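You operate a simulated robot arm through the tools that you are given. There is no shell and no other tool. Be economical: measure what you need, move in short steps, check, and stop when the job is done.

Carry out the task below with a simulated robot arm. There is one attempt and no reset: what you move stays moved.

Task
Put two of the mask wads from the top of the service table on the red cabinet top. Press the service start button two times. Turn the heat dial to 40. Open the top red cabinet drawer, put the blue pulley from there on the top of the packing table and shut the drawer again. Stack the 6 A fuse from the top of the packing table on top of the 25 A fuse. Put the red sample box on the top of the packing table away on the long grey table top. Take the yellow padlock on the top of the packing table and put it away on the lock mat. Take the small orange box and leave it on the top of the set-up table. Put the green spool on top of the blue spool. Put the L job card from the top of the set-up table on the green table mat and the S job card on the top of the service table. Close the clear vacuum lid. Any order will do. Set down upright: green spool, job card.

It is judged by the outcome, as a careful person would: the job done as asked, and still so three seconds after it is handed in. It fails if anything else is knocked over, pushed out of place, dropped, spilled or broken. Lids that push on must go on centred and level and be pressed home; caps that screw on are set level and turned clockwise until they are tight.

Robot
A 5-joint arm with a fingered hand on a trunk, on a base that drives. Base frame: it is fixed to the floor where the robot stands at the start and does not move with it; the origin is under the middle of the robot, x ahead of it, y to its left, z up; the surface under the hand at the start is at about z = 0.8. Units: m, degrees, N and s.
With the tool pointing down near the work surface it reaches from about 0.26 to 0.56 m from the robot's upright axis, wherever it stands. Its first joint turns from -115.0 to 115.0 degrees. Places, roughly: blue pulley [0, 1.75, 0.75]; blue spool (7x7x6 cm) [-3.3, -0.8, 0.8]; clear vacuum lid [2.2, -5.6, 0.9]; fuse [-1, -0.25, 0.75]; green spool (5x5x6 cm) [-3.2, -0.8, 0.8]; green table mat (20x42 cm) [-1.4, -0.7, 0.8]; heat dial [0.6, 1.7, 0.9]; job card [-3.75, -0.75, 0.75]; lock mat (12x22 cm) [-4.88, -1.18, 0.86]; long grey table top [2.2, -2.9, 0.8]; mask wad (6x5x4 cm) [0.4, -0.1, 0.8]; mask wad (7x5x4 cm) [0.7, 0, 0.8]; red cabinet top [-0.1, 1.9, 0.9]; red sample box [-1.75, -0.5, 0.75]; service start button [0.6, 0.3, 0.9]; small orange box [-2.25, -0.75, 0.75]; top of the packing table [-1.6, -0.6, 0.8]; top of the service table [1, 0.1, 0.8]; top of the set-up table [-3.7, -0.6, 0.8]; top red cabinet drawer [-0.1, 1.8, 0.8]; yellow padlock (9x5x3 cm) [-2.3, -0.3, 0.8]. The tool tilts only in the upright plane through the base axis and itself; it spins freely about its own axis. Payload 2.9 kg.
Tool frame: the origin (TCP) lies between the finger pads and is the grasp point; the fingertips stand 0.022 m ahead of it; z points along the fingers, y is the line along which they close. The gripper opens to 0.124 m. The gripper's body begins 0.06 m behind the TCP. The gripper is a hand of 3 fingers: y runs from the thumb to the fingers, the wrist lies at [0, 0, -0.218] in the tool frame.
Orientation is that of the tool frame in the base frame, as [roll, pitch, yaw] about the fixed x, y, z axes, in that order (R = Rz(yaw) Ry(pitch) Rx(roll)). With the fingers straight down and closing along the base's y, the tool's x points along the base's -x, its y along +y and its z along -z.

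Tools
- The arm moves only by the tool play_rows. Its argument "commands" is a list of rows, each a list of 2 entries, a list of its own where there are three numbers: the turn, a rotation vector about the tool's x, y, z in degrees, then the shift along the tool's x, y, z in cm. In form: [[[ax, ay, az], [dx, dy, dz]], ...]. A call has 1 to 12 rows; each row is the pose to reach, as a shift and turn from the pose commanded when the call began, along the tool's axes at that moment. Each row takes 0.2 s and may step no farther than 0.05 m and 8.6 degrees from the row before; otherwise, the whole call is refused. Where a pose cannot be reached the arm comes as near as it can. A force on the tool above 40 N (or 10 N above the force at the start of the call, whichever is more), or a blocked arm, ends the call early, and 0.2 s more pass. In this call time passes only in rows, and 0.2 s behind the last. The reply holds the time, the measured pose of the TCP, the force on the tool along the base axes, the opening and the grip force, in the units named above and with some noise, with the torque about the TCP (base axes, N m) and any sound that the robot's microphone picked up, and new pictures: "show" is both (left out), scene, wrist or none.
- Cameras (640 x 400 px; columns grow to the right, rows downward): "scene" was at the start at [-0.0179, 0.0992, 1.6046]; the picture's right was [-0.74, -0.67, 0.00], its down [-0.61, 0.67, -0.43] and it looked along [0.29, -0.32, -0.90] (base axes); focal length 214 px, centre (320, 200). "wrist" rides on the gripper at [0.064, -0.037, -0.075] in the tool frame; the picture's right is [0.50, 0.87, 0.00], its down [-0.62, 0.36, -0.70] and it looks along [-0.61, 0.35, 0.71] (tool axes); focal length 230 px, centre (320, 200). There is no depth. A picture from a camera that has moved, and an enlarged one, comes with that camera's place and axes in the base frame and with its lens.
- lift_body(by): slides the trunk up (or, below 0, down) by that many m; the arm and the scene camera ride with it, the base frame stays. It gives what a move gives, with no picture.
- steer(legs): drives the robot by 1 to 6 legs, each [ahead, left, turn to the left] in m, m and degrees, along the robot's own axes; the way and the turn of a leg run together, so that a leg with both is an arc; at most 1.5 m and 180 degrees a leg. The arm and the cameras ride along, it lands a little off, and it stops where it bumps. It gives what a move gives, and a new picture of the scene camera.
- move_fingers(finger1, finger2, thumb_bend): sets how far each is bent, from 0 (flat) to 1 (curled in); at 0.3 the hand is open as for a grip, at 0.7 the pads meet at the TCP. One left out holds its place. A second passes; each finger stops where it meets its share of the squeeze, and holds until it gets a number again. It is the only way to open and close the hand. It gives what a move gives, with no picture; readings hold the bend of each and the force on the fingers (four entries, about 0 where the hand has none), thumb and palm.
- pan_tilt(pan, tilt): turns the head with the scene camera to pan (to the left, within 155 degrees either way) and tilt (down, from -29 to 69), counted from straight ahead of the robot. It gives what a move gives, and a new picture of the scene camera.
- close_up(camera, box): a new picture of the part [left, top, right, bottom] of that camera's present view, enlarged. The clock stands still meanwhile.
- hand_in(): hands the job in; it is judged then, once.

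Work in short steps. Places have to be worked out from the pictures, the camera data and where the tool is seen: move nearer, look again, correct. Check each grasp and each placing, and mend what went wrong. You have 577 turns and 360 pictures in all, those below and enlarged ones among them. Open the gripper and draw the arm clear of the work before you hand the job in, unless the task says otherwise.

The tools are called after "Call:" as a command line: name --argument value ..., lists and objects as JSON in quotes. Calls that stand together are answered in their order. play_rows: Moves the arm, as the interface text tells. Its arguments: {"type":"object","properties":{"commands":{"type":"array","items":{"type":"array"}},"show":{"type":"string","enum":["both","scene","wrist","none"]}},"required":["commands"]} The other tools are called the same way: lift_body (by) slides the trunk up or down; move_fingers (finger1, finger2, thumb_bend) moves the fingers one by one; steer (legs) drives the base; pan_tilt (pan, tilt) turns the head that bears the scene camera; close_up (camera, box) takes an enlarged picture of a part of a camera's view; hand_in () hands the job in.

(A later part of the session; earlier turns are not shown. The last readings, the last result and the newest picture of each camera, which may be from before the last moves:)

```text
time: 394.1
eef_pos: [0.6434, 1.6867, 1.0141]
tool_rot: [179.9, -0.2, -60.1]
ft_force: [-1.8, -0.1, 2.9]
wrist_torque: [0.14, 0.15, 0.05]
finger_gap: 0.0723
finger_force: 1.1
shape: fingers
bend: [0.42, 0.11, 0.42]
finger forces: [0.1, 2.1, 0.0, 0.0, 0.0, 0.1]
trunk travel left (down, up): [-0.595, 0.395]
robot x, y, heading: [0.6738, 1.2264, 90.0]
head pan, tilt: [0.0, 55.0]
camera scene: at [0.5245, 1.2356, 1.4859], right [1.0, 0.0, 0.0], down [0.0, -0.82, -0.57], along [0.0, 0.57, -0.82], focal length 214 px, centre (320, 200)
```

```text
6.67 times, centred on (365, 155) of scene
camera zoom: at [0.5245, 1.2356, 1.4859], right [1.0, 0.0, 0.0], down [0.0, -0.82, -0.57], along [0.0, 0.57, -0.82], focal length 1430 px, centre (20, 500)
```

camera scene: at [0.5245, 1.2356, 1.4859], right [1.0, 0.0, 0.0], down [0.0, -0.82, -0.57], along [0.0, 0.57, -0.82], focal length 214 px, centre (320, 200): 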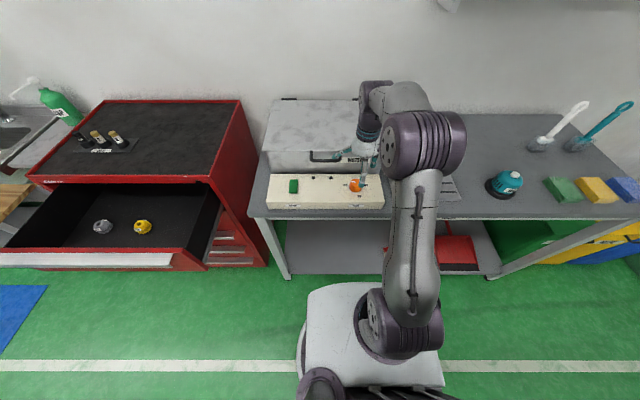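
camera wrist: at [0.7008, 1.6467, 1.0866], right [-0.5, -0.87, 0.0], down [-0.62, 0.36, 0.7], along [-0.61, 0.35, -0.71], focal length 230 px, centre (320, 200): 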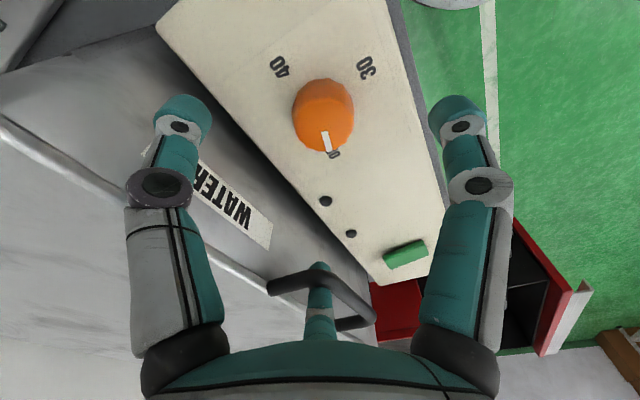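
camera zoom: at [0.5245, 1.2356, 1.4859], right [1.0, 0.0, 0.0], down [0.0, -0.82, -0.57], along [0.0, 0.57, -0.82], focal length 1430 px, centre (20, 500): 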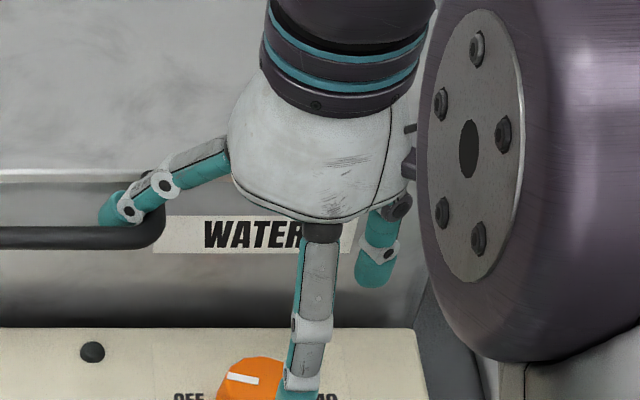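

The finger lies over the handle's right post. I straighten it fully and lift slightly, watching the force.

Call:
move_fingers --finger2 0.0

Call:
play_rows --commands '[[[0, 0, 0], [0.5, -0.7, -0.7]], [[0, 0, 0], [1, -1.4, -1.4]]]' --show "none"

Call:
close_up --camera "scene" --box '[325, 125, 405, 185]'

```text
time: 395.1
eef_pos: [0.646, 1.6863, 1.0152]
tool_rot: [179.9, -0.3, -60.0]
ft_force: [-0.2, -0.2, 0.8]
wrist_torque: [0.0, 0.0, 0.02]
finger_gap: 0.0721
finger_force: 0.1
shape: fingers
bend: [0.42, 0.01, 0.42]
finger forces: [0.1, 0.1, 0.0, 0.0, 0.0, 0.1]
trunk travel left (down, up): [-0.595, 0.395]
robot x, y, heading: [0.6698, 1.2243, 89.7]
head pan, tilt: [0.0, 55.0]
```

```text
time: 395.7
eef_pos: [0.6611, 1.6858, 1.0275]
tool_rot: [179.7, -0.3, -60.1]
ft_force: [0.4, -0.3, 0.3]
wrist_torque: [0.01, 0.02, -0.01]
finger_gap: 0.0724
finger_force: 0.0
shape: fingers
bend: [0.42, 0.01, 0.42]
finger forces: [0.0, 0.1, 0.0, 0.0, 0.0, 0.0]
trunk travel left (down, up): [-0.595, 0.395]
robot x, y, heading: [0.6688, 1.2253, 89.8]
head pan, tilt: [0.0, 55.0]
```

```text
6.67 times, centred on (365, 155) of scene
camera zoom: at [0.525, 1.2361, 1.4859], right [1.0, 0.0, 0.0], down [0.0, -0.82, -0.57], along [0.0, 0.57, -0.82], focal length 1430 px, centre (20, 500)
```

zoom: 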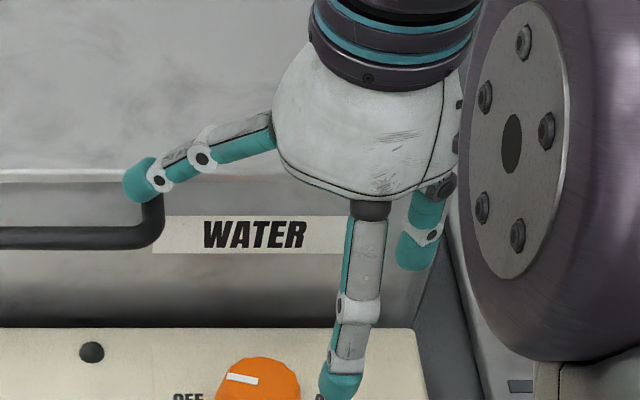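

Free of the handle. I rise clear and re-form the narrow hand.

Call:
play_rows --commands '[[[0, 0, 0], [0.5, -1.5, -2]], [[0, 0, 0], [1.5, -3, -5]], [[0, 0, 0], [3, -3, -8]]]' --show "none"

Call:
move_fingers --finger1 0.44 --finger2 0.44 --thumb_bend 0.44

Call:
close_up --camera "scene" --box '[240, 80, 420, 220]'

```text
time: 396.5
eef_pos: [0.7034, 1.6721, 1.1072]
tool_rot: [179.8, -0.2, -60.1]
ft_force: [0.6, 0.6, 0.0]
wrist_torque: [-0.02, 0.01, -0.01]
finger_gap: 0.0725
finger_force: 0.0
shape: fingers
bend: [0.42, 0.01, 0.42]
finger forces: [0.0, 0.0, 0.1, 0.0, 0.1, 0.0]
trunk travel left (down, up): [-0.595, 0.395]
robot x, y, heading: [0.6682, 1.2247, 89.9]
head pan, tilt: [0.0, 55.0]
```

```text
time: 397.5
eef_pos: [0.7026, 1.6729, 1.1065]
tool_rot: [179.9, -0.2, -60.1]
ft_force: [-0.3, -1.0, -0.2]
wrist_torque: [0.02, -0.05, 0.01]
finger_gap: 0.0667
finger_force: 0.1
shape: fingers
bend: [0.44, 0.44, 0.44]
finger forces: [0.1, 0.0, 0.0, 0.1, 0.1, 0.0]
trunk travel left (down, up): [-0.595, 0.395]
robot x, y, heading: [0.6646, 1.2241, 89.9]
head pan, tilt: [0.0, 55.0]
```

```text
2.86 times, centred on (330, 150) of scene
camera zoom: at [0.5248, 1.2361, 1.4859], right [1.0, 0.0, 0.0], down [0.0, -0.82, -0.57], along [0.0, 0.57, -0.82], focal length 613 px, centre (291, 343)
```

zoom: 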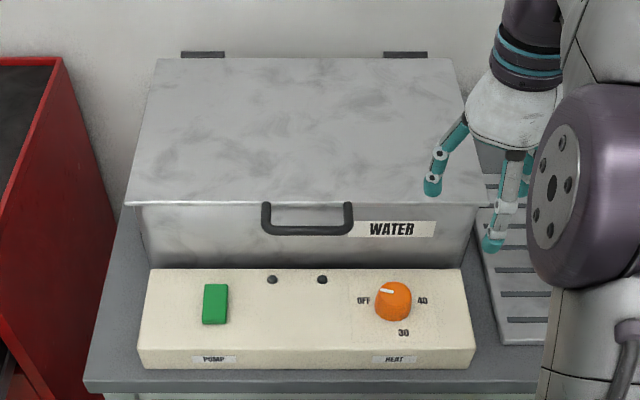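

All is shut and in place. I now come down over the dial with fingers at angles that avoid handle and box.

Call:
move_fingers --finger1 0.46 --finger2 0.46 --thumb_bend 0.46

Call:
play_rows --commands '[[[0, 0, -7], [-2.2, 2.1, 0]], [[0, 0, -14], [-4.4, 4.1, 0]], [[0, 0, -20], [-4.4, 4.1, 3]], [[0, 0, -20], [-4.4, 4.1, 6]]]' --show "wrist"

Call:
close_up --camera "scene" --box '[290, 110, 420, 210]'

```text
time: 398.5
eef_pos: [0.7025, 1.6729, 1.1067]
tool_rot: [179.8, -0.3, -60.1]
ft_force: [-1.3, 0.4, 0.1]
wrist_torque: [-0.02, 0.0, -0.03]
finger_gap: 0.0613
finger_force: 0.1
shape: fingers
bend: [0.46, 0.46, 0.46]
finger forces: [0.0, 0.0, 0.0, 0.1, 0.0, 0.0]
trunk travel left (down, up): [-0.595, 0.395]
robot x, y, heading: [0.6692, 1.2265, 90.1]
head pan, tilt: [0.0, 55.0]
```

```text
time: 399.5
eef_pos: [0.6437, 1.6925, 1.0478]
tool_rot: [179.9, -0.1, -40.1]
ft_force: [-0.1, 0.0, -0.5]
wrist_torque: [-0.01, 0.03, 0.02]
finger_gap: 0.0613
finger_force: 0.0
shape: fingers
bend: [0.46, 0.46, 0.46]
finger forces: [0.1, 0.1, 0.0, 0.0, 0.0, 0.1]
trunk travel left (down, up): [-0.595, 0.395]
robot x, y, heading: [0.6688, 1.2247, 90.1]
head pan, tilt: [0.0, 55.0]
camera wrist: at [0.7161, 1.6804, 1.1236], right [-0.17, -0.98, 0.0], down [-0.7, 0.13, 0.7], along [-0.69, 0.12, -0.71], focal length 230 px, centre (320, 200)
```

wrist: 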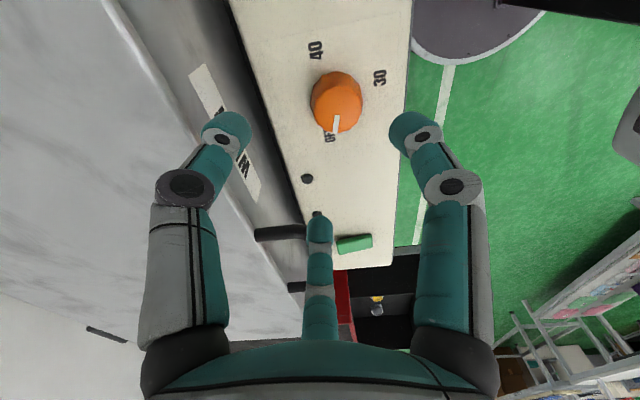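

```text
4.00 times, centred on (355, 160) of scene
camera zoom: at [0.5246, 1.2364, 1.4858], right [1.0, 0.0, 0.0], down [0.0, -0.82, -0.57], along [0.0, 0.57, -0.82], focal length 858 px, centre (180, 360)
```

zoom: 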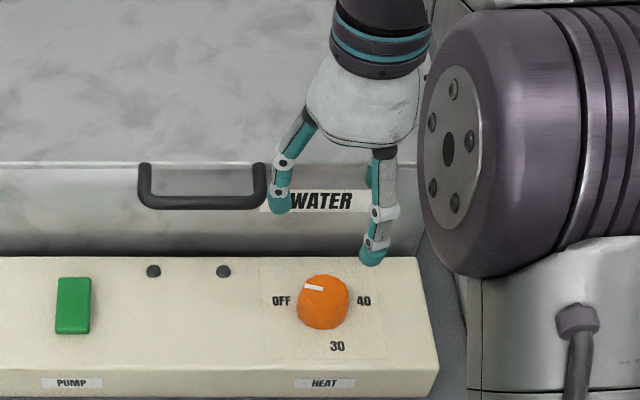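

Call:
play_rows --commands '[[[0, 0, 0], [0.2, 0.6, 3]], [[0, 0, 0], [0.2, 0.6, 6]], [[0, 0, 0], [0.2, 0.6, 8]]]' --show "wrist"

Call:
close_up --camera "scene" --box '[320, 120, 420, 210]'

```text
time: 400.3
eef_pos: [0.644, 1.6832, 0.9678]
tool_rot: [179.8, -0.2, -40.2]
ft_force: [-0.8, -0.2, -0.1]
wrist_torque: [0.0, 0.02, -0.01]
finger_gap: 0.0611
finger_force: 0.1
shape: fingers
bend: [0.46, 0.46, 0.46]
finger forces: [0.0, 0.0, 0.0, 0.0, 0.0, 0.0]
trunk travel left (down, up): [-0.595, 0.395]
robot x, y, heading: [0.6715, 1.2246, 89.9]
head pan, tilt: [0.0, 55.0]
camera wrist: at [0.7155, 1.6708, 1.0438], right [-0.18, -0.98, 0.01], down [-0.7, 0.13, 0.7], along [-0.69, 0.12, -0.71], focal length 230 px, centre (320, 200)
```

wrist: 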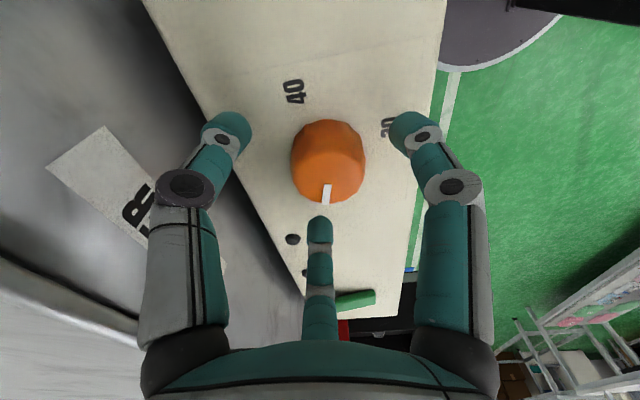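

```text
4.44 times, centred on (370, 165) of scene
camera zoom: at [0.5248, 1.2363, 1.4859], right [1.0, 0.0, 0.0], down [0.0, -0.82, -0.57], along [0.0, 0.57, -0.82], focal length 953 px, centre (98, 356)
```

zoom: 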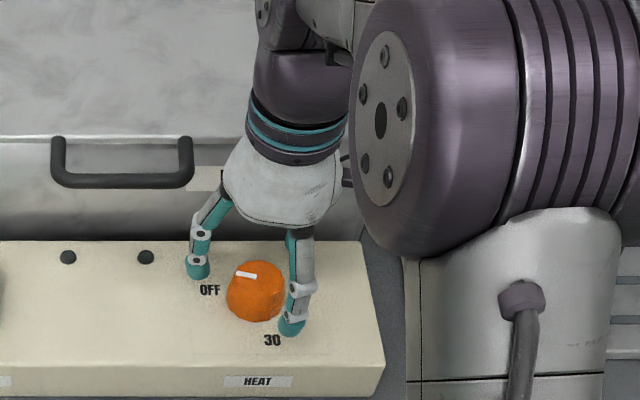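

Call:
play_rows --commands '[[[0, 0, 0], [-0.7, 0.7, 0]], [[0, 0, 0], [-0.7, 0.7, 1.5]], [[0, 0, 0], [-0.7, 0.7, 3]]]' --show "wrist"

Call:
close_up --camera "scene" --box '[320, 130, 400, 200]'

```text
time: 401.1
eef_pos: [0.6335, 1.6858, 0.9534]
tool_rot: [-179.5, 0.4, -40.1]
ft_force: [0.5, -3.4, 26.1]
wrist_torque: [-0.72, 0.22, 0.17]
finger_gap: 0.0626
finger_force: 13.4
shape: fingers
bend: [0.44, 0.46, 0.46]
finger forces: [15.7, 10.1, 0.0, 0.1, 0.1, 0.0]
trunk travel left (down, up): [-0.595, 0.395]
robot x, y, heading: [0.6707, 1.2241, 90.1]
head pan, tilt: [0.0, 55.0]
stopped in row 3: the force on the tool passed its limit at 53 N (the readings are from after the stop); the commanded pose is now the measured one
camera wrist: at [0.7051, 1.6709, 1.0283], right [-0.18, -0.98, -0.01], down [-0.7, 0.12, 0.7], along [-0.69, 0.13, -0.71], focal length 230 px, centre (320, 200)
```

wrist: 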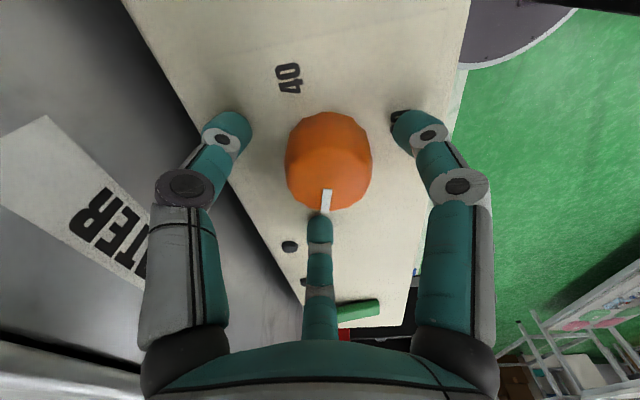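

```text
5.71 times, centred on (360, 165) of scene
camera zoom: at [0.5244, 1.2342, 1.4862], right [1.0, 0.0, 0.0], down [0.0, -0.82, -0.57], along [0.0, 0.57, -0.82], focal length 1226 px, centre (91, 400)
```

zoom: 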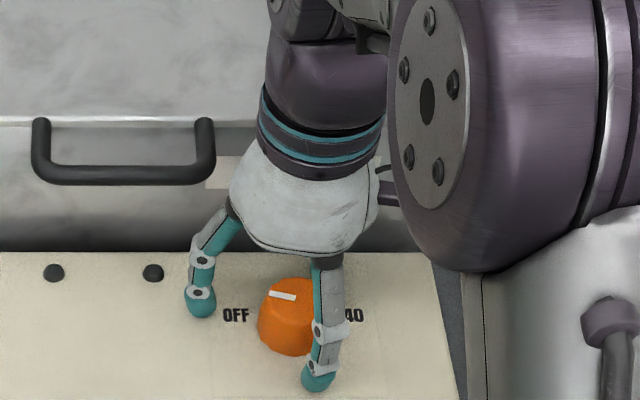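

The fingers met the panel at z ≈ 0.93. I raise 7 mm, shift about 1 cm toward me to centre on the knob, and check.

Call:
play_rows --commands '[[[0, 0, 0], [0, 0, -0.8]], [[0, 0, 0], [0.8, 0.6, -0.8]]]' --show "wrist"

Call:
close_up --camera "scene" --box '[320, 130, 400, 200]'

```text
time: 401.7
eef_pos: [0.6363, 1.6754, 0.9572]
tool_rot: [-179.7, 0.1, -40.1]
ft_force: [-0.3, -0.1, -0.3]
wrist_torque: [-0.02, 0.0, 0.0]
finger_gap: 0.0606
finger_force: 0.1
shape: fingers
bend: [0.46, 0.46, 0.46]
finger forces: [0.0, 0.1, 0.0, 0.0, 0.1, 0.0]
trunk travel left (down, up): [-0.595, 0.395]
robot x, y, heading: [0.6674, 1.2242, 90.1]
head pan, tilt: [0.0, 55.0]
camera wrist: at [0.7083, 1.6621, 1.0335], right [-0.18, -0.98, -0.01], down [-0.7, 0.12, 0.7], along [-0.69, 0.13, -0.71], focal length 230 px, centre (320, 200)
```

wrist: 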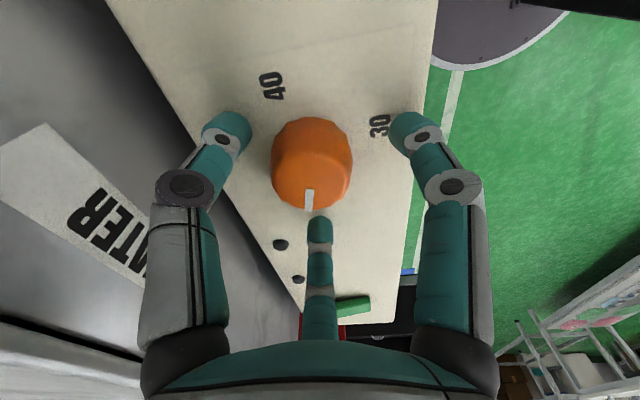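

```text
5.71 times, centred on (360, 165) of scene
camera zoom: at [0.5248, 1.2356, 1.4857], right [1.0, 0.0, 0.0], down [0.0, -0.82, -0.57], along [0.0, 0.57, -0.82], focal length 1226 px, centre (91, 400)
```

zoom: 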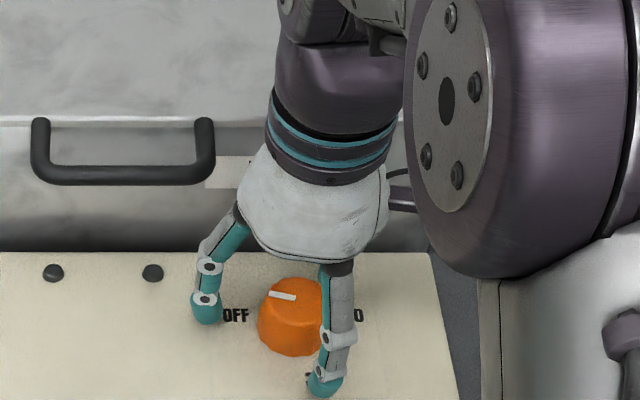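

Close enough to centred. I close gently on the knob and see how the fingers share the load.

Call:
move_fingers --finger1 0.56 --finger2 0.56 --thumb_bend 0.56

Call:
close_up --camera "wrist" --box '[0, 0, 640, 400]'

```text
time: 402.7
eef_pos: [0.6363, 1.6754, 0.9581]
tool_rot: [-179.8, 0.1, -40.2]
ft_force: [0.8, 1.3, 0.3]
wrist_torque: [0.01, -0.03, 0.01]
finger_gap: 0.0356
finger_force: 1.1
shape: fingers
bend: [0.56, 0.56, 0.55]
finger forces: [0.0, 0.0, 0.1, 0.1, 1.6, 0.0]
trunk travel left (down, up): [-0.595, 0.395]
robot x, y, heading: [0.6658, 1.2234, 90.1]
head pan, tilt: [0.0, 55.0]
```

```text
1.00 times, centred on (320, 200) of wrist (not enlarged: the box is as wide or as high as the picture)
camera zoom: at [0.7085, 1.6628, 1.0333], right [-0.18, -0.98, 0.0], down [-0.7, 0.12, 0.7], along [-0.69, 0.13, -0.71], focal length 230 px, centre (320, 200)
```

zoom: 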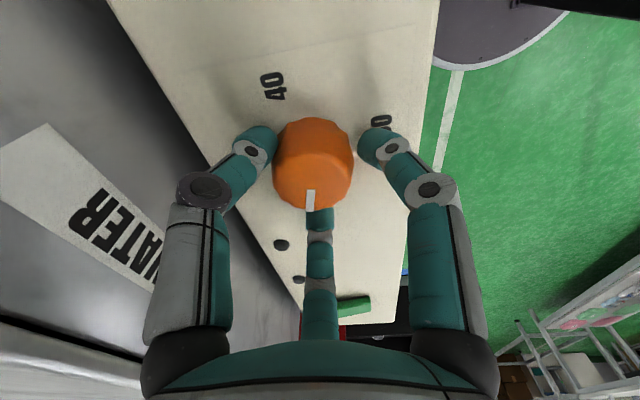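

Call:
play_rows --commands '[[[0, 0, 0], [0, -0.3, 0.4]]]' --show "none"

Call:
move_fingers --finger1 0.65 --finger2 0.65 --thumb_bend 0.65

```text
time: 403.1
eef_pos: [0.6365, 1.6782, 0.9538]
tool_rot: [-179.9, 0.3, -40.1]
ft_force: [0.2, 0.1, 0.6]
wrist_torque: [0.02, -0.02, 0.02]
finger_gap: 0.0344
finger_force: 0.2
shape: fingers
bend: [0.56, 0.56, 0.56]
finger forces: [0.0, 0.0, 0.0, 0.1, 0.6, 0.0]
trunk travel left (down, up): [-0.595, 0.395]
robot x, y, heading: [0.6695, 1.2263, 90.2]
head pan, tilt: [0.0, 55.0]
```

```text
time: 404.1
eef_pos: [0.6376, 1.6793, 0.9544]
tool_rot: [-179.8, 0.2, -40.1]
ft_force: [2.1, 2.6, 1.3]
wrist_torque: [0.12, -0.09, -0.01]
finger_gap: 0.0295
finger_force: 8.3
shape: fingers
bend: [0.58, 0.6, 0.59]
finger forces: [4.7, 3.2, 0.1, 0.0, 8.4, 0.0]
trunk travel left (down, up): [-0.595, 0.395]
robot x, y, heading: [0.668, 1.2232, 90.0]
head pan, tilt: [0.0, 55.0]
```

A balanced grip. I try a small clockwise turn and watch torque and pointer.

Call:
play_rows --commands '[[[0, 0, 7], [0, 0, 0]], [[0, 0, 14], [0, 0, 0]], [[0, 0, 21], [0, 0, 0]]]' --show "wrist"

Call:
close_up --camera "scene" --box '[320, 130, 400, 200]'

```text
time: 404.9
eef_pos: [0.6384, 1.6787, 0.954]
tool_rot: [-179.9, 0.1, -61.2]
ft_force: [1.7, 5.5, 2.0]
wrist_torque: [0.13, -0.08, 0.27]
finger_gap: 0.0286
finger_force: 9.5
shape: fingers
bend: [0.59, 0.6, 0.58]
finger forces: [4.0, 4.5, 0.0, 0.0, 9.6, 0.0]
trunk travel left (down, up): [-0.595, 0.395]
robot x, y, heading: [0.666, 1.2267, 90.1]
head pan, tilt: [0.0, 55.0]
camera wrist: at [0.7004, 1.6398, 1.0297], right [-0.52, -0.85, 0.0], down [-0.61, 0.37, 0.7], along [-0.6, 0.37, -0.71], focal length 230 px, centre (320, 200)
```

wrist: 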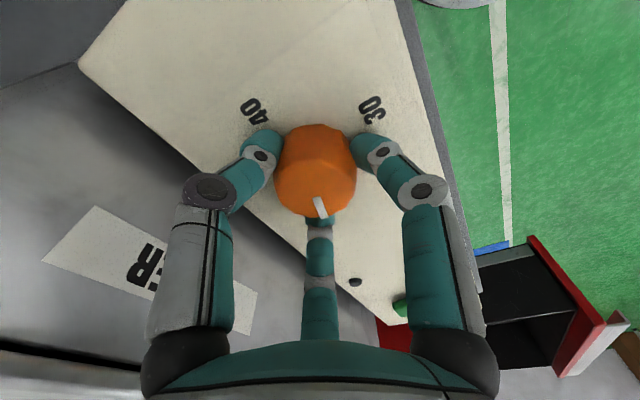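

```text
5.71 times, centred on (360, 165) of scene
camera zoom: at [0.5251, 1.2373, 1.4859], right [1.0, 0.0, 0.0], down [0.0, -0.82, -0.57], along [0.0, 0.57, -0.82], focal length 1226 px, centre (91, 400)
```

zoom: 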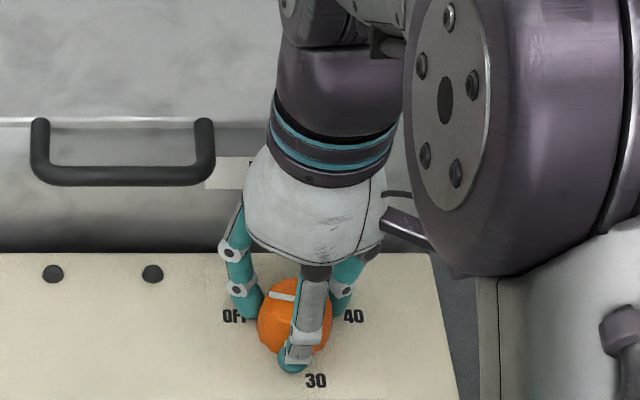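

The pointer did not move and torque rose, so clockwise is the stop; the scale runs counter-clockwise OFF–30–40. I release slightly and wind the hand back clockwise to get a long counter-clockwise stroke.

Call:
move_fingers --finger1 0.51 --finger2 0.51 --thumb_bend 0.51

Call:
play_rows --commands '[[[0, 0, 8.5], [0, 0, 0]], [[0, 0, 17], [0, 0, 0]], [[0, 0, 25.5], [0, 0, 0]], [[0, 0, 34], [0, 0, 0]], [[0, 0, 42.5], [0, 0, 0]], [[0, 0, 51], [0, 0, 0]], [[0, 0, 59.5], [0, 0, 0]], [[0, 0, 68], [0, 0, 0]], [[0, 0, 76.5], [0, 0, 0]], [[0, 0, 85], [0, 0, 0]], [[0, 0, 93.5], [0, 0, 0]], [[0, 0, 102], [0, 0, 0]]]' --show "wrist"

```text
time: 405.9
eef_pos: [0.6375, 1.677, 0.9549]
tool_rot: [-179.9, 0.3, -61.2]
ft_force: [0.1, 0.4, 0.4]
wrist_torque: [0.03, 0.0, -0.02]
finger_gap: 0.0465
finger_force: 0.0
shape: fingers
bend: [0.51, 0.51, 0.51]
finger forces: [0.0, 0.0, 0.1, 0.0, 0.1, 0.0]
trunk travel left (down, up): [-0.595, 0.395]
robot x, y, heading: [0.6685, 1.2236, 90.1]
head pan, tilt: [0.0, 55.0]
```

```text
time: 408.5
eef_pos: [0.636, 1.6779, 0.9548]
tool_rot: [179.7, 0.1, -163.3]
ft_force: [-0.1, 0.0, -0.3]
wrist_torque: [0.01, 0.02, -0.03]
finger_gap: 0.0462
finger_force: 0.1
shape: fingers
bend: [0.51, 0.51, 0.51]
finger forces: [0.1, 0.0, 0.0, 0.1, 0.1, 0.0]
trunk travel left (down, up): [-0.595, 0.395]
robot x, y, heading: [0.6665, 1.2245, 89.8]
head pan, tilt: [0.0, 55.0]
camera wrist: at [0.5856, 1.6241, 1.0299], right [-0.73, 0.69, 0.0], down [0.49, 0.52, 0.7], along [0.48, 0.51, -0.71], focal length 230 px, centre (320, 200)
```

wrist: 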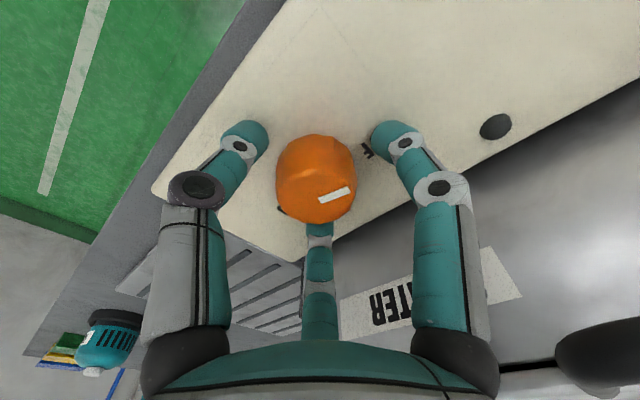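

Now I grip and turn counter-clockwise.

Call:
move_fingers --finger1 0.67 --finger2 0.67 --thumb_bend 0.67

Call:
play_rows --commands '[[[0, 0, -7], [0, 0, 0]], [[0, 0, -14], [0, 0, 0]], [[0, 0, -21], [0, 0, 0]], [[0, 0, -28], [0, 0, 0]]]' --show "wrist"

```text
time: 409.5
eef_pos: [0.6379, 1.678, 0.9542]
tool_rot: [179.7, 0.1, -163.2]
ft_force: [2.0, -0.3, 0.4]
wrist_torque: [-0.03, -0.03, 0.01]
finger_gap: 0.0234
finger_force: 9.2
shape: fingers
bend: [0.6, 0.56, 0.61]
finger forces: [4.2, 7.0, 0.0, 0.0, 8.3, 0.0]
trunk travel left (down, up): [-0.595, 0.395]
robot x, y, heading: [0.6628, 1.228, 90.2]
head pan, tilt: [0.0, 55.0]
```

```text
time: 410.5
eef_pos: [0.6382, 1.6777, 0.9546]
tool_rot: [179.7, 0.1, -135.0]
ft_force: [2.7, -5.0, 2.0]
wrist_torque: [-0.12, -0.11, -0.06]
finger_gap: 0.0239
finger_force: 10.9
shape: fingers
bend: [0.6, 0.57, 0.6]
finger forces: [5.0, 6.7, 0.1, 0.0, 10.6, 0.1]
trunk travel left (down, up): [-0.595, 0.395]
robot x, y, heading: [0.6707, 1.2246, 90.1]
head pan, tilt: [0.0, 55.0]
camera wrist: at [0.6183, 1.6053, 1.0298], right [-0.97, 0.26, 0.0], down [0.19, 0.68, 0.71], along [0.18, 0.68, -0.71], focal length 230 px, centre (320, 200)
```

wrist: 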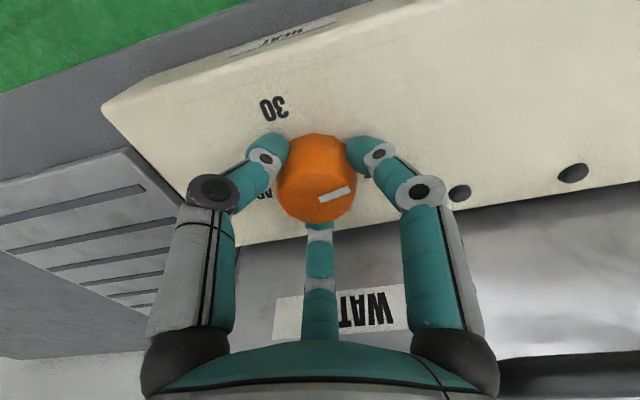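

The knob turns with the hand counter-clockwise. I continue.

Call:
play_rows --commands '[[[0, 0, -8], [0, 0, 0]], [[0, 0, -16], [0, 0, 0]], [[0, 0, -24], [0, 0, 0]], [[0, 0, -32], [0, 0, 0]], [[0, 0, -40], [0, 0, 0]], [[0, 0, -48], [0, 0, 0]], [[0, 0, -56], [0, 0, 0]], [[0, 0, -64], [0, 0, 0]], [[0, 0, -72], [0, 0, 0]], [[0, 0, -80], [0, 0, 0]], [[0, 0, -88], [0, 0, 0]], [[0, 0, -96], [0, 0, 0]]]' --show "wrist"

Call:
close_up --camera "scene" --box '[320, 130, 400, 200]'

```text
time: 413.1
eef_pos: [0.6389, 1.6776, 0.9547]
tool_rot: [-179.8, 0.4, -39.1]
ft_force: [14.3, -3.5, 3.2]
wrist_torque: [-0.05, -0.41, -0.04]
finger_gap: 0.0271
finger_force: 11.7
shape: fingers
bend: [0.59, 0.6, 0.59]
finger forces: [6.2, 4.7, 0.0, 0.0, 11.9, 0.0]
trunk travel left (down, up): [-0.595, 0.395]
robot x, y, heading: [0.6678, 1.2257, 90.1]
head pan, tilt: [0.0, 55.0]
camera wrist: at [0.7121, 1.665, 1.03], right [-0.16, -0.99, -0.01], down [-0.7, 0.11, 0.7], along [-0.69, 0.11, -0.71], focal length 230 px, centre (320, 200)
```

wrist: 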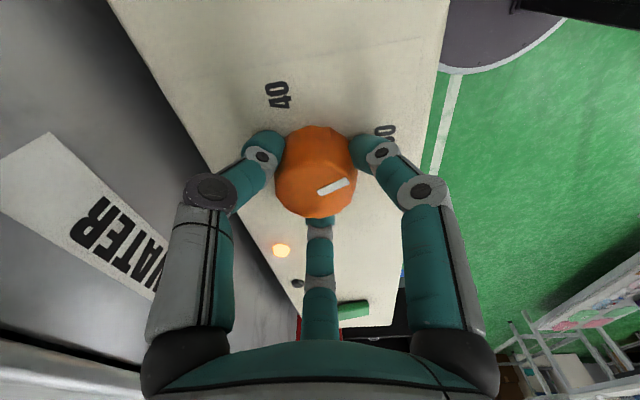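

```text
5.71 times, centred on (360, 165) of scene
camera zoom: at [0.5285, 1.235, 1.4863], right [1.0, 0.0, 0.0], down [0.0, -0.82, -0.57], along [0.0, 0.57, -0.82], focal length 1226 px, centre (91, 400)
```

zoom: 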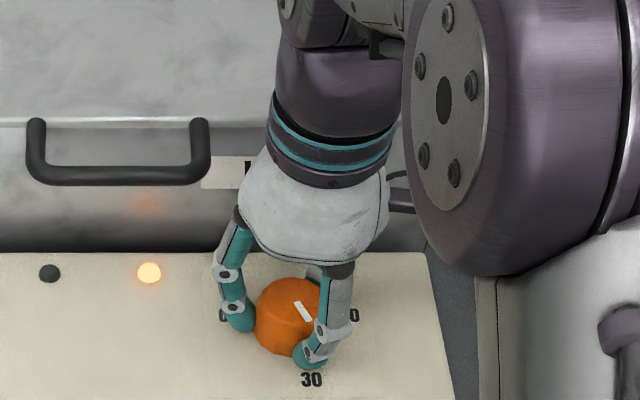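

Now the pointer is at 30 and a heat lamp is lit. I regrasp for the last quarter turn.

Call:
move_fingers --finger1 0.51 --finger2 0.51 --thumb_bend 0.51

Call:
play_rows --commands '[[[0, 0, 8.5], [0, 0, 0]], [[0, 0, 17], [0, 0, 0]], [[0, 0, 25.5], [0, 0, 0]], [[0, 0, 34], [0, 0, 0]], [[0, 0, 42.5], [0, 0, 0]], [[0, 0, 51], [0, 0, 0]], [[0, 0, 59.5], [0, 0, 0]], [[0, 0, 68], [0, 0, 0]], [[0, 0, 76.5], [0, 0, 0]], [[0, 0, 85], [0, 0, 0]], [[0, 0, 93.5], [0, 0, 0]], [[0, 0, 100], [0, 0, 0]]]' --show "none"

Call:
move_fingers --finger1 0.67 --finger2 0.67 --thumb_bend 0.67

Call:
play_rows --commands '[[[0, 0, -8], [0, 0, 0]], [[0, 0, -16], [0, 0, 0]], [[0, 0, -24], [0, 0, 0]], [[0, 0, -32], [0, 0, 0]], [[0, 0, -40], [0, 0, 0]], [[0, 0, -48], [0, 0, 0]], [[0, 0, -56], [0, 0, 0]], [[0, 0, -64], [0, 0, 0]], [[0, 0, -72], [0, 0, 0]], [[0, 0, -80], [0, 0, 0]]]' --show "wrist"

Call:
close_up --camera "scene" --box '[320, 130, 400, 200]'

```text
time: 414.1
eef_pos: [0.6365, 1.6773, 0.953]
tool_rot: [-179.7, 0.2, -39.1]
ft_force: [-0.6, 0.6, 0.3]
wrist_torque: [0.01, -0.03, -0.03]
finger_gap: 0.0468
finger_force: 0.4
shape: fingers
bend: [0.51, 0.51, 0.51]
finger forces: [0.2, 0.0, 0.0, 0.0, 0.1, 0.0]
trunk travel left (down, up): [-0.595, 0.395]
robot x, y, heading: [0.6688, 1.2272, 90.0]
head pan, tilt: [0.0, 55.0]
```

```text
time: 416.7
eef_pos: [0.6367, 1.678, 0.9541]
tool_rot: [179.8, 0.3, -139.2]
ft_force: [0.6, 0.5, -0.6]
wrist_torque: [0.02, -0.04, -0.02]
finger_gap: 0.0467
finger_force: 0.0
shape: fingers
bend: [0.51, 0.51, 0.51]
finger forces: [0.0, 0.0, 0.0, 0.1, 0.1, 0.0]
trunk travel left (down, up): [-0.595, 0.395]
robot x, y, heading: [0.669, 1.2209, 90.0]
head pan, tilt: [0.0, 55.0]
```

```text
time: 417.7
eef_pos: [0.6372, 1.6778, 0.9545]
tool_rot: [179.8, 0.2, -139.2]
ft_force: [1.3, -2.4, -0.6]
wrist_torque: [-0.06, -0.06, -0.08]
finger_gap: 0.0249
finger_force: 10.3
shape: fingers
bend: [0.61, 0.57, 0.6]
finger forces: [4.1, 6.6, 0.0, 0.0, 9.7, 0.0]
trunk travel left (down, up): [-0.595, 0.395]
robot x, y, heading: [0.6671, 1.2254, 90.0]
head pan, tilt: [0.0, 55.0]
```

```text
time: 419.9
eef_pos: [0.6397, 1.6767, 0.9546]
tool_rot: [180.0, 0.4, -59.0]
ft_force: [13.0, -5.0, 3.1]
wrist_torque: [-0.12, -0.3, -0.04]
finger_gap: 0.0264
finger_force: 12.0
shape: fingers
bend: [0.6, 0.58, 0.59]
finger forces: [6.3, 5.8, 0.1, 0.0, 12.8, 0.0]
trunk travel left (down, up): [-0.595, 0.395]
robot x, y, heading: [0.6672, 1.2241, 90.1]
head pan, tilt: [0.0, 55.0]
camera wrist: at [0.7039, 1.6403, 1.0302], right [-0.49, -0.87, 0.0], down [-0.62, 0.34, 0.71], along [-0.61, 0.35, -0.71], focal length 230 px, centre (320, 200)
```

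wrist: 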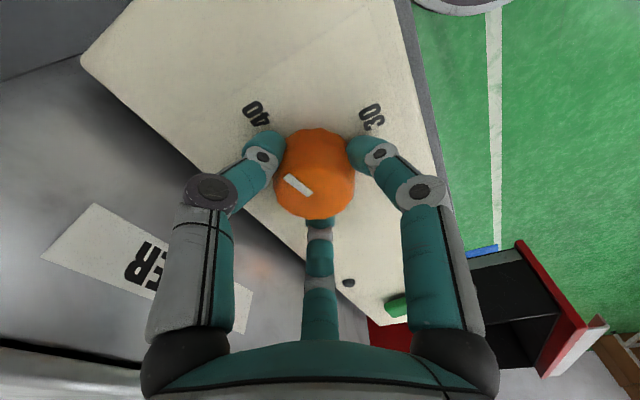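

```text
5.71 times, centred on (360, 165) of scene
camera zoom: at [0.5282, 1.2345, 1.4862], right [1.0, 0.0, 0.0], down [0.0, -0.82, -0.57], along [0.0, 0.57, -0.82], focal length 1226 px, centre (91, 400)
```

zoom: 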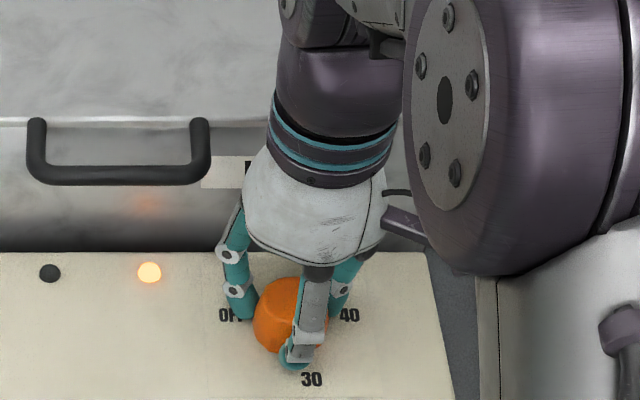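

The pointer seems near 40. I open and raise to read it properly.

Call:
move_fingers --finger1 0.48 --finger2 0.48 --thumb_bend 0.48

Call:
play_rows --commands '[[[0, 0, 0], [0, 0, -3]], [[0, 0, 0], [0, 0, -7]], [[0, 0, 0], [0, 0, -11]], [[0, 0, 0], [1, -4, -13]], [[0, 0, 0], [2, -8, -13]]]' --show "wrist"

Call:
close_up --camera "scene" --box '[330, 160, 390, 205]'

```text
time: 420.9
eef_pos: [0.6374, 1.6775, 0.9536]
tool_rot: [-180.0, 0.3, -59.2]
ft_force: [-0.3, 0.6, 0.7]
wrist_torque: [0.0, 0.02, -0.02]
finger_gap: 0.0546
finger_force: 0.1
shape: fingers
bend: [0.48, 0.48, 0.48]
finger forces: [0.1, 0.0, 0.1, 0.0, 0.0, 0.0]
trunk travel left (down, up): [-0.595, 0.395]
robot x, y, heading: [0.6711, 1.2228, 90.1]
head pan, tilt: [0.0, 55.0]
```

```text
time: 422.1
eef_pos: [0.7166, 1.7007, 1.0846]
tool_rot: [-179.9, 0.2, -59.1]
ft_force: [-0.4, 0.0, -0.2]
wrist_torque: [0.0, -0.01, 0.01]
finger_gap: 0.0545
finger_force: 0.1
shape: fingers
bend: [0.48, 0.48, 0.48]
finger forces: [0.0, 0.1, 0.0, 0.0, 0.0, 0.0]
trunk travel left (down, up): [-0.595, 0.395]
robot x, y, heading: [0.667, 1.2232, 89.9]
head pan, tilt: [0.0, 55.0]
camera wrist: at [0.7808, 1.6658, 1.1594], right [-0.49, -0.87, 0.0], down [-0.62, 0.34, 0.7], along [-0.61, 0.34, -0.71], focal length 230 px, centre (320, 200)
```

wrist: 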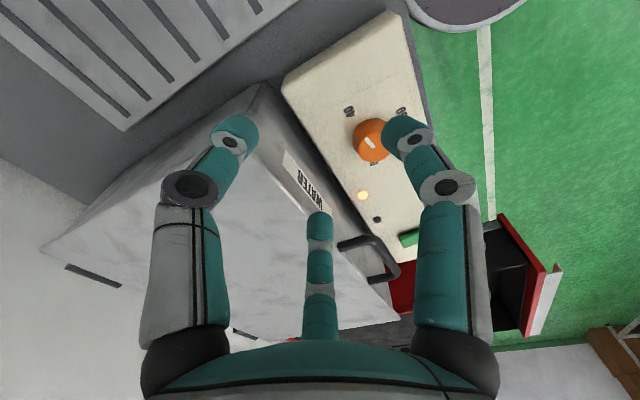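

```text
8.89 times, centred on (360, 182) of scene
camera zoom: at [0.5257, 1.2367, 1.4859], right [1.0, 0.0, 0.0], down [0.0, -0.82, -0.57], along [0.0, 0.57, -0.82], focal length 1906 px, centre (-36, 356)
```

zoom: 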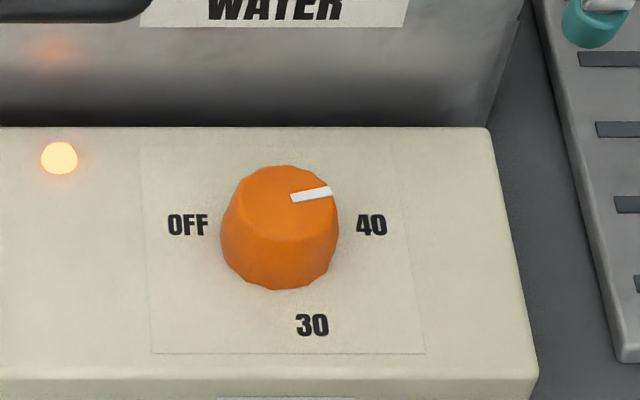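

The pointer is at 40. Next I close the drawer: I make a fist, retract, and move in front of the cabinet.

Call:
move_fingers --finger1 0.72 --finger2 0.72 --thumb_bend 0.72

Call:
play_rows --commands '[[[0, 0, 8], [0.4, 2, -1]], [[0, 0, 16], [0.8, 4, -2]], [[0, 0, 24], [1.2, 6, -2]], [[0, 0, 31], [1.6, 6.8, -2]]]' --show "none"

Call:
steer --legs '[[-0.36, 0, 0], [0, 0.81, 0]]'

```text
time: 423.1
eef_pos: [0.7161, 1.7021, 1.0842]
tool_rot: [-179.9, 0.2, -59.2]
ft_force: [0.5, -0.3, 0.5]
wrist_torque: [-0.01, -0.01, 0.01]
finger_gap: 0.0
finger_force: 0.0
shape: fingers
bend: [0.71, 0.71, 0.71]
finger forces: [0.0, 0.0, 0.0, 0.0, 0.0, 0.0]
trunk travel left (down, up): [-0.595, 0.395]
robot x, y, heading: [0.6693, 1.2218, 89.9]
head pan, tilt: [0.0, 55.0]
```

```text
time: 424.1
eef_pos: [0.6665, 1.652, 1.1035]
tool_rot: [-180.0, 0.3, -90.3]
ft_force: [0.7, 0.4, 0.5]
wrist_torque: [0.01, 0.01, 0.0]
finger_gap: 0.0
finger_force: 0.1
shape: fingers
bend: [0.71, 0.71, 0.71]
finger forces: [0.1, 0.0, 0.1, 0.1, 0.0, 0.0]
trunk travel left (down, up): [-0.595, 0.395]
robot x, y, heading: [0.6704, 1.2263, 90.1]
head pan, tilt: [0.0, 55.0]
```

```text
time: 430.3
eef_pos: [-0.1599, 1.2946, 1.1037]
tool_rot: [-179.9, 0.3, -89.2]
ft_force: [-0.8, -0.1, -0.4]
wrist_torque: [0.03, -0.01, 0.0]
finger_gap: 0.0
finger_force: 0.0
shape: fingers
bend: [0.71, 0.71, 0.71]
finger forces: [0.0, 0.1, 0.0, 0.0, 0.0, 0.1]
trunk travel left (down, up): [-0.595, 0.395]
robot x, y, heading: [-0.1539, 0.8667, 90.8]
head pan, tilt: [0.0, 55.0]
camera scene: at [-0.2947, 0.8762, 1.4858], right [1.0, 0.01, 0.0], down [0.01, -0.82, -0.57], along [-0.01, 0.57, -0.82], focal length 214 px, centre (320, 200)
```

scene: 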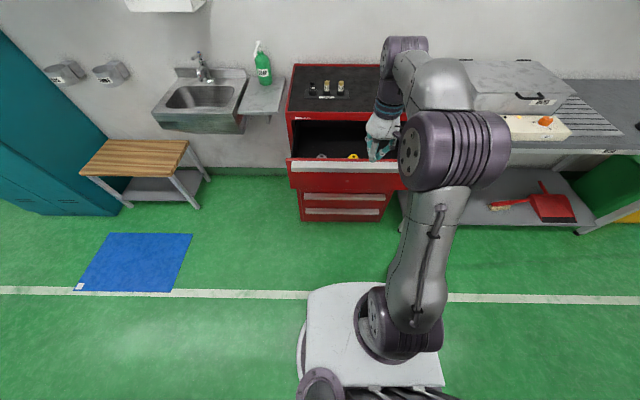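

I lower the fist to handle height in front of the drawer.

Call:
play_rows --commands '[[[0, 0, 0], [0, 0, 4.5]], [[0, 0, 0], [0, 0, 9]], [[0, 0, 0], [0, 0, 13.5]], [[0, 0, 0], [0, 0, 18]], [[0, 0, 0], [0, 0, 21.8]]]' --show "none"

Call:
steer --legs '[[0.15, 0, -0.8]]'

```text
time: 431.5
eef_pos: [-0.1537, 1.2946, 0.8829]
tool_rot: [-180.0, 0.3, -89.3]
ft_force: [-0.3, -0.8, 0.3]
wrist_torque: [0.01, 0.01, 0.0]
finger_gap: 0.0003
finger_force: 0.0
shape: fingers
bend: [0.71, 0.71, 0.71]
finger forces: [0.0, 0.0, 0.1, 0.0, 0.0, 0.1]
trunk travel left (down, up): [-0.595, 0.395]
robot x, y, heading: [-0.149, 0.8701, 90.8]
head pan, tilt: [0.0, 55.0]
```

```text
time: 432.9
eef_pos: [-0.1486, 1.4482, 0.8833]
tool_rot: [-180.0, 0.2, -90.1]
ft_force: [-0.4, 0.8, 0.3]
wrist_torque: [0.04, 0.01, 0.02]
finger_gap: 0.0
finger_force: 0.1
shape: fingers
bend: [0.71, 0.71, 0.71]
finger forces: [0.0, 0.0, 0.0, 0.0, 0.0, 0.1]
trunk travel left (down, up): [-0.595, 0.395]
robot x, y, heading: [-0.1524, 1.0198, 89.9]
head pan, tilt: [0.0, 55.0]
camera scene: at [-0.2953, 1.032, 1.4858], right [1.0, 0.0, 0.0], down [0.0, -0.82, -0.57], along [0.0, 0.57, -0.82], focal length 214 px, centre (320, 200)
```

scene: 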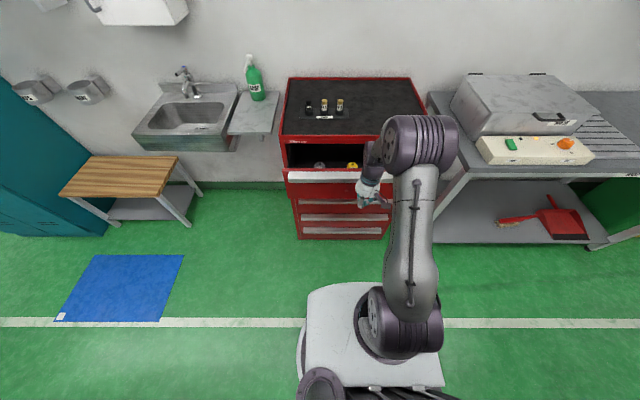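

The drawer is being pushed in. I continue.

Call:
steer --legs '[[0.16, 0, 0]]'

Call:
close_up --camera "scene" --box '[270, 90, 450, 230]'

```text
time: 434.3
eef_pos: [-0.1478, 1.6031, 0.8819]
tool_rot: [179.9, 0.2, -90.2]
ft_force: [0.7, -0.4, 0.2]
wrist_torque: [0.04, 0.01, 0.02]
finger_gap: 0.0
finger_force: 0.0
shape: fingers
bend: [0.71, 0.71, 0.71]
finger forces: [0.0, 0.0, 0.0, 0.0, 0.0, 0.0]
trunk travel left (down, up): [-0.595, 0.395]
robot x, y, heading: [-0.1514, 1.178, 90.0]
head pan, tilt: [0.0, 55.0]
camera scene: at [-0.2954, 1.1882, 1.4858], right [1.0, 0.0, 0.0], down [0.0, -0.82, -0.57], along [0.0, 0.57, -0.82], focal length 214 px, centre (320, 200)
```

scene: 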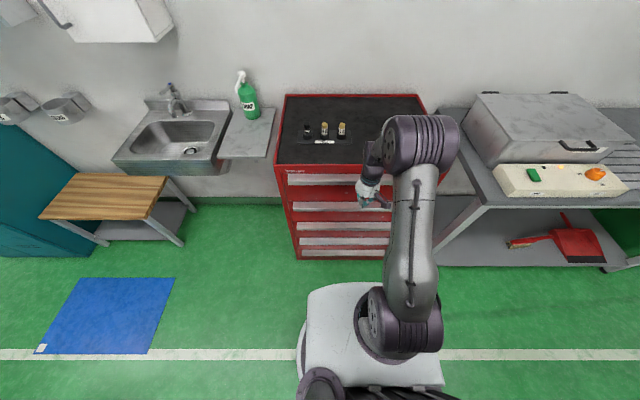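

```text
2.86 times, centred on (360, 160) of scene
camera zoom: at [-0.2954, 1.1882, 1.4858], right [1.0, 0.0, 0.0], down [0.0, -0.82, -0.57], along [0.0, 0.57, -0.82], focal length 613 px, centre (206, 314)
```

zoom: 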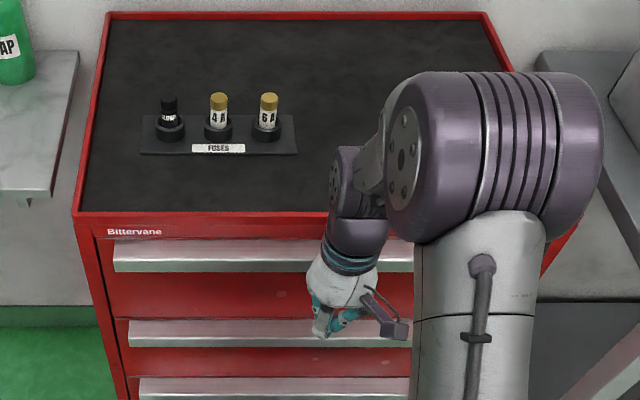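

It looks shut. I push gently with the arm to make sure it is home.

Call:
play_rows --commands '[[[0, 0, 0], [-1.5, 0, 0]], [[0, 0, 0], [-3, 0, 0]], [[0, 0, 0], [-4, 0, 0]], [[0, 0, 0], [-5, 0, 0]]]' --show "none"

```text
time: 435.3
eef_pos: [-0.1502, 1.639, 0.8854]
tool_rot: [-179.9, -0.7, -89.9]
ft_force: [-3.1, -23.7, 4.8]
wrist_torque: [0.76, 0.03, 0.47]
finger_gap: 0.0014
finger_force: 11.9
shape: fingers
bend: [0.67, 0.7, 0.69]
finger forces: [0.0, 24.8, 0.1, 0.0, 0.0, 0.0]
trunk travel left (down, up): [-0.595, 0.395]
robot x, y, heading: [-0.1504, 1.1725, 90.2]
head pan, tilt: [0.0, 55.0]
stopped in row 4: the force on the tool passed its limit at 42 N (the readings are from after the stop); the commanded pose is now the measured one
```

The drawer is home. I back the hand off, raise it, and drive to the end of the service table for the wads.

Call:
play_rows --commands '[[[0, 0, 0], [3, 0, 0]], [[0, 0, 0], [6, 0, -2]], [[0, 0, 0], [9, 0, -5]], [[0, 0, 0], [11, 0, -9]], [[0, 0, 0], [11, 0, -13]], [[0, 0, 0], [11, 0, -17]]]' --show "none"

Call:
steer --legs '[[-1.12, 0, 0], [0, 0, -90]]'

Call:
pan_tilt --pan 0 --tilt 62

```text
time: 436.7
eef_pos: [-0.1496, 1.5406, 1.0532]
tool_rot: [179.9, -0.6, -90.0]
ft_force: [-0.1, -0.2, 0.5]
wrist_torque: [-0.03, 0.02, 0.0]
finger_gap: 0.0002
finger_force: 0.1
shape: fingers
bend: [0.71, 0.72, 0.69]
finger forces: [0.1, 0.0, 0.0, 0.1, 0.0, 0.0]
trunk travel left (down, up): [-0.595, 0.395]
robot x, y, heading: [-0.15, 1.1768, 89.8]
head pan, tilt: [0.0, 55.0]
```

```text
time: 446.1
eef_pos: [0.2386, 0.0765, 1.0523]
tool_rot: [179.9, -0.6, -175.6]
ft_force: [-0.1, -0.2, -1.0]
wrist_torque: [0.0, 0.0, -0.04]
finger_gap: 0.0002
finger_force: 0.2
shape: fingers
bend: [0.71, 0.72, 0.69]
finger forces: [0.0, 0.0, 0.1, 0.0, 0.0, 0.0]
trunk travel left (down, up): [-0.595, 0.395]
robot x, y, heading: [-0.1287, 0.049, 4.4]
head pan, tilt: [0.0, 55.0]
camera scene: at [-0.1261, 0.1969, 1.4859], right [0.08, -1.0, 0.0], down [-0.82, -0.06, -0.57], along [0.57, 0.04, -0.82], focal length 214 px, centre (320, 200)
```

scene: 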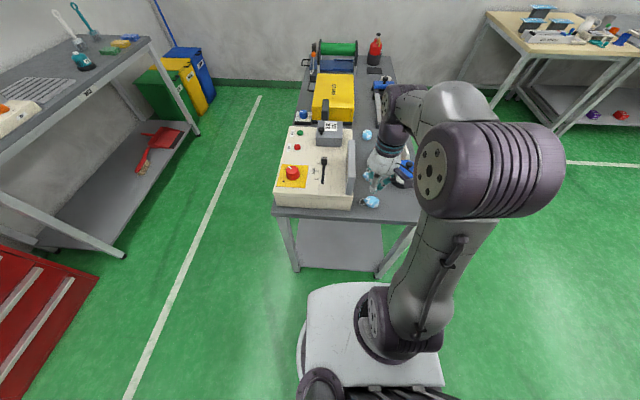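

```text
time: 446.8
eef_pos: [0.2389, 0.0772, 1.0513]
tool_rot: [-180.0, -0.6, -175.6]
ft_force: [-0.1, 0.4, 0.0]
wrist_torque: [0.01, 0.0, 0.02]
finger_gap: 0.0003
finger_force: 0.1
shape: fingers
bend: [0.71, 0.72, 0.69]
finger forces: [0.1, 0.0, 0.0, 0.1, 0.0, 0.0]
trunk travel left (down, up): [-0.595, 0.395]
robot x, y, heading: [-0.1301, 0.0497, 4.3]
head pan, tilt: [0.0, 62.0]
camera scene: at [-0.1339, 0.1963, 1.4775], right [0.08, -1.0, 0.0], down [-0.88, -0.07, -0.47], along [0.47, 0.04, -0.88], focal length 214 px, centre (320, 200)
```

scene: 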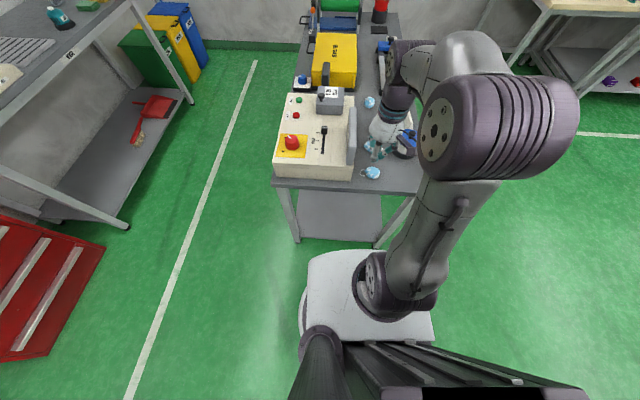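

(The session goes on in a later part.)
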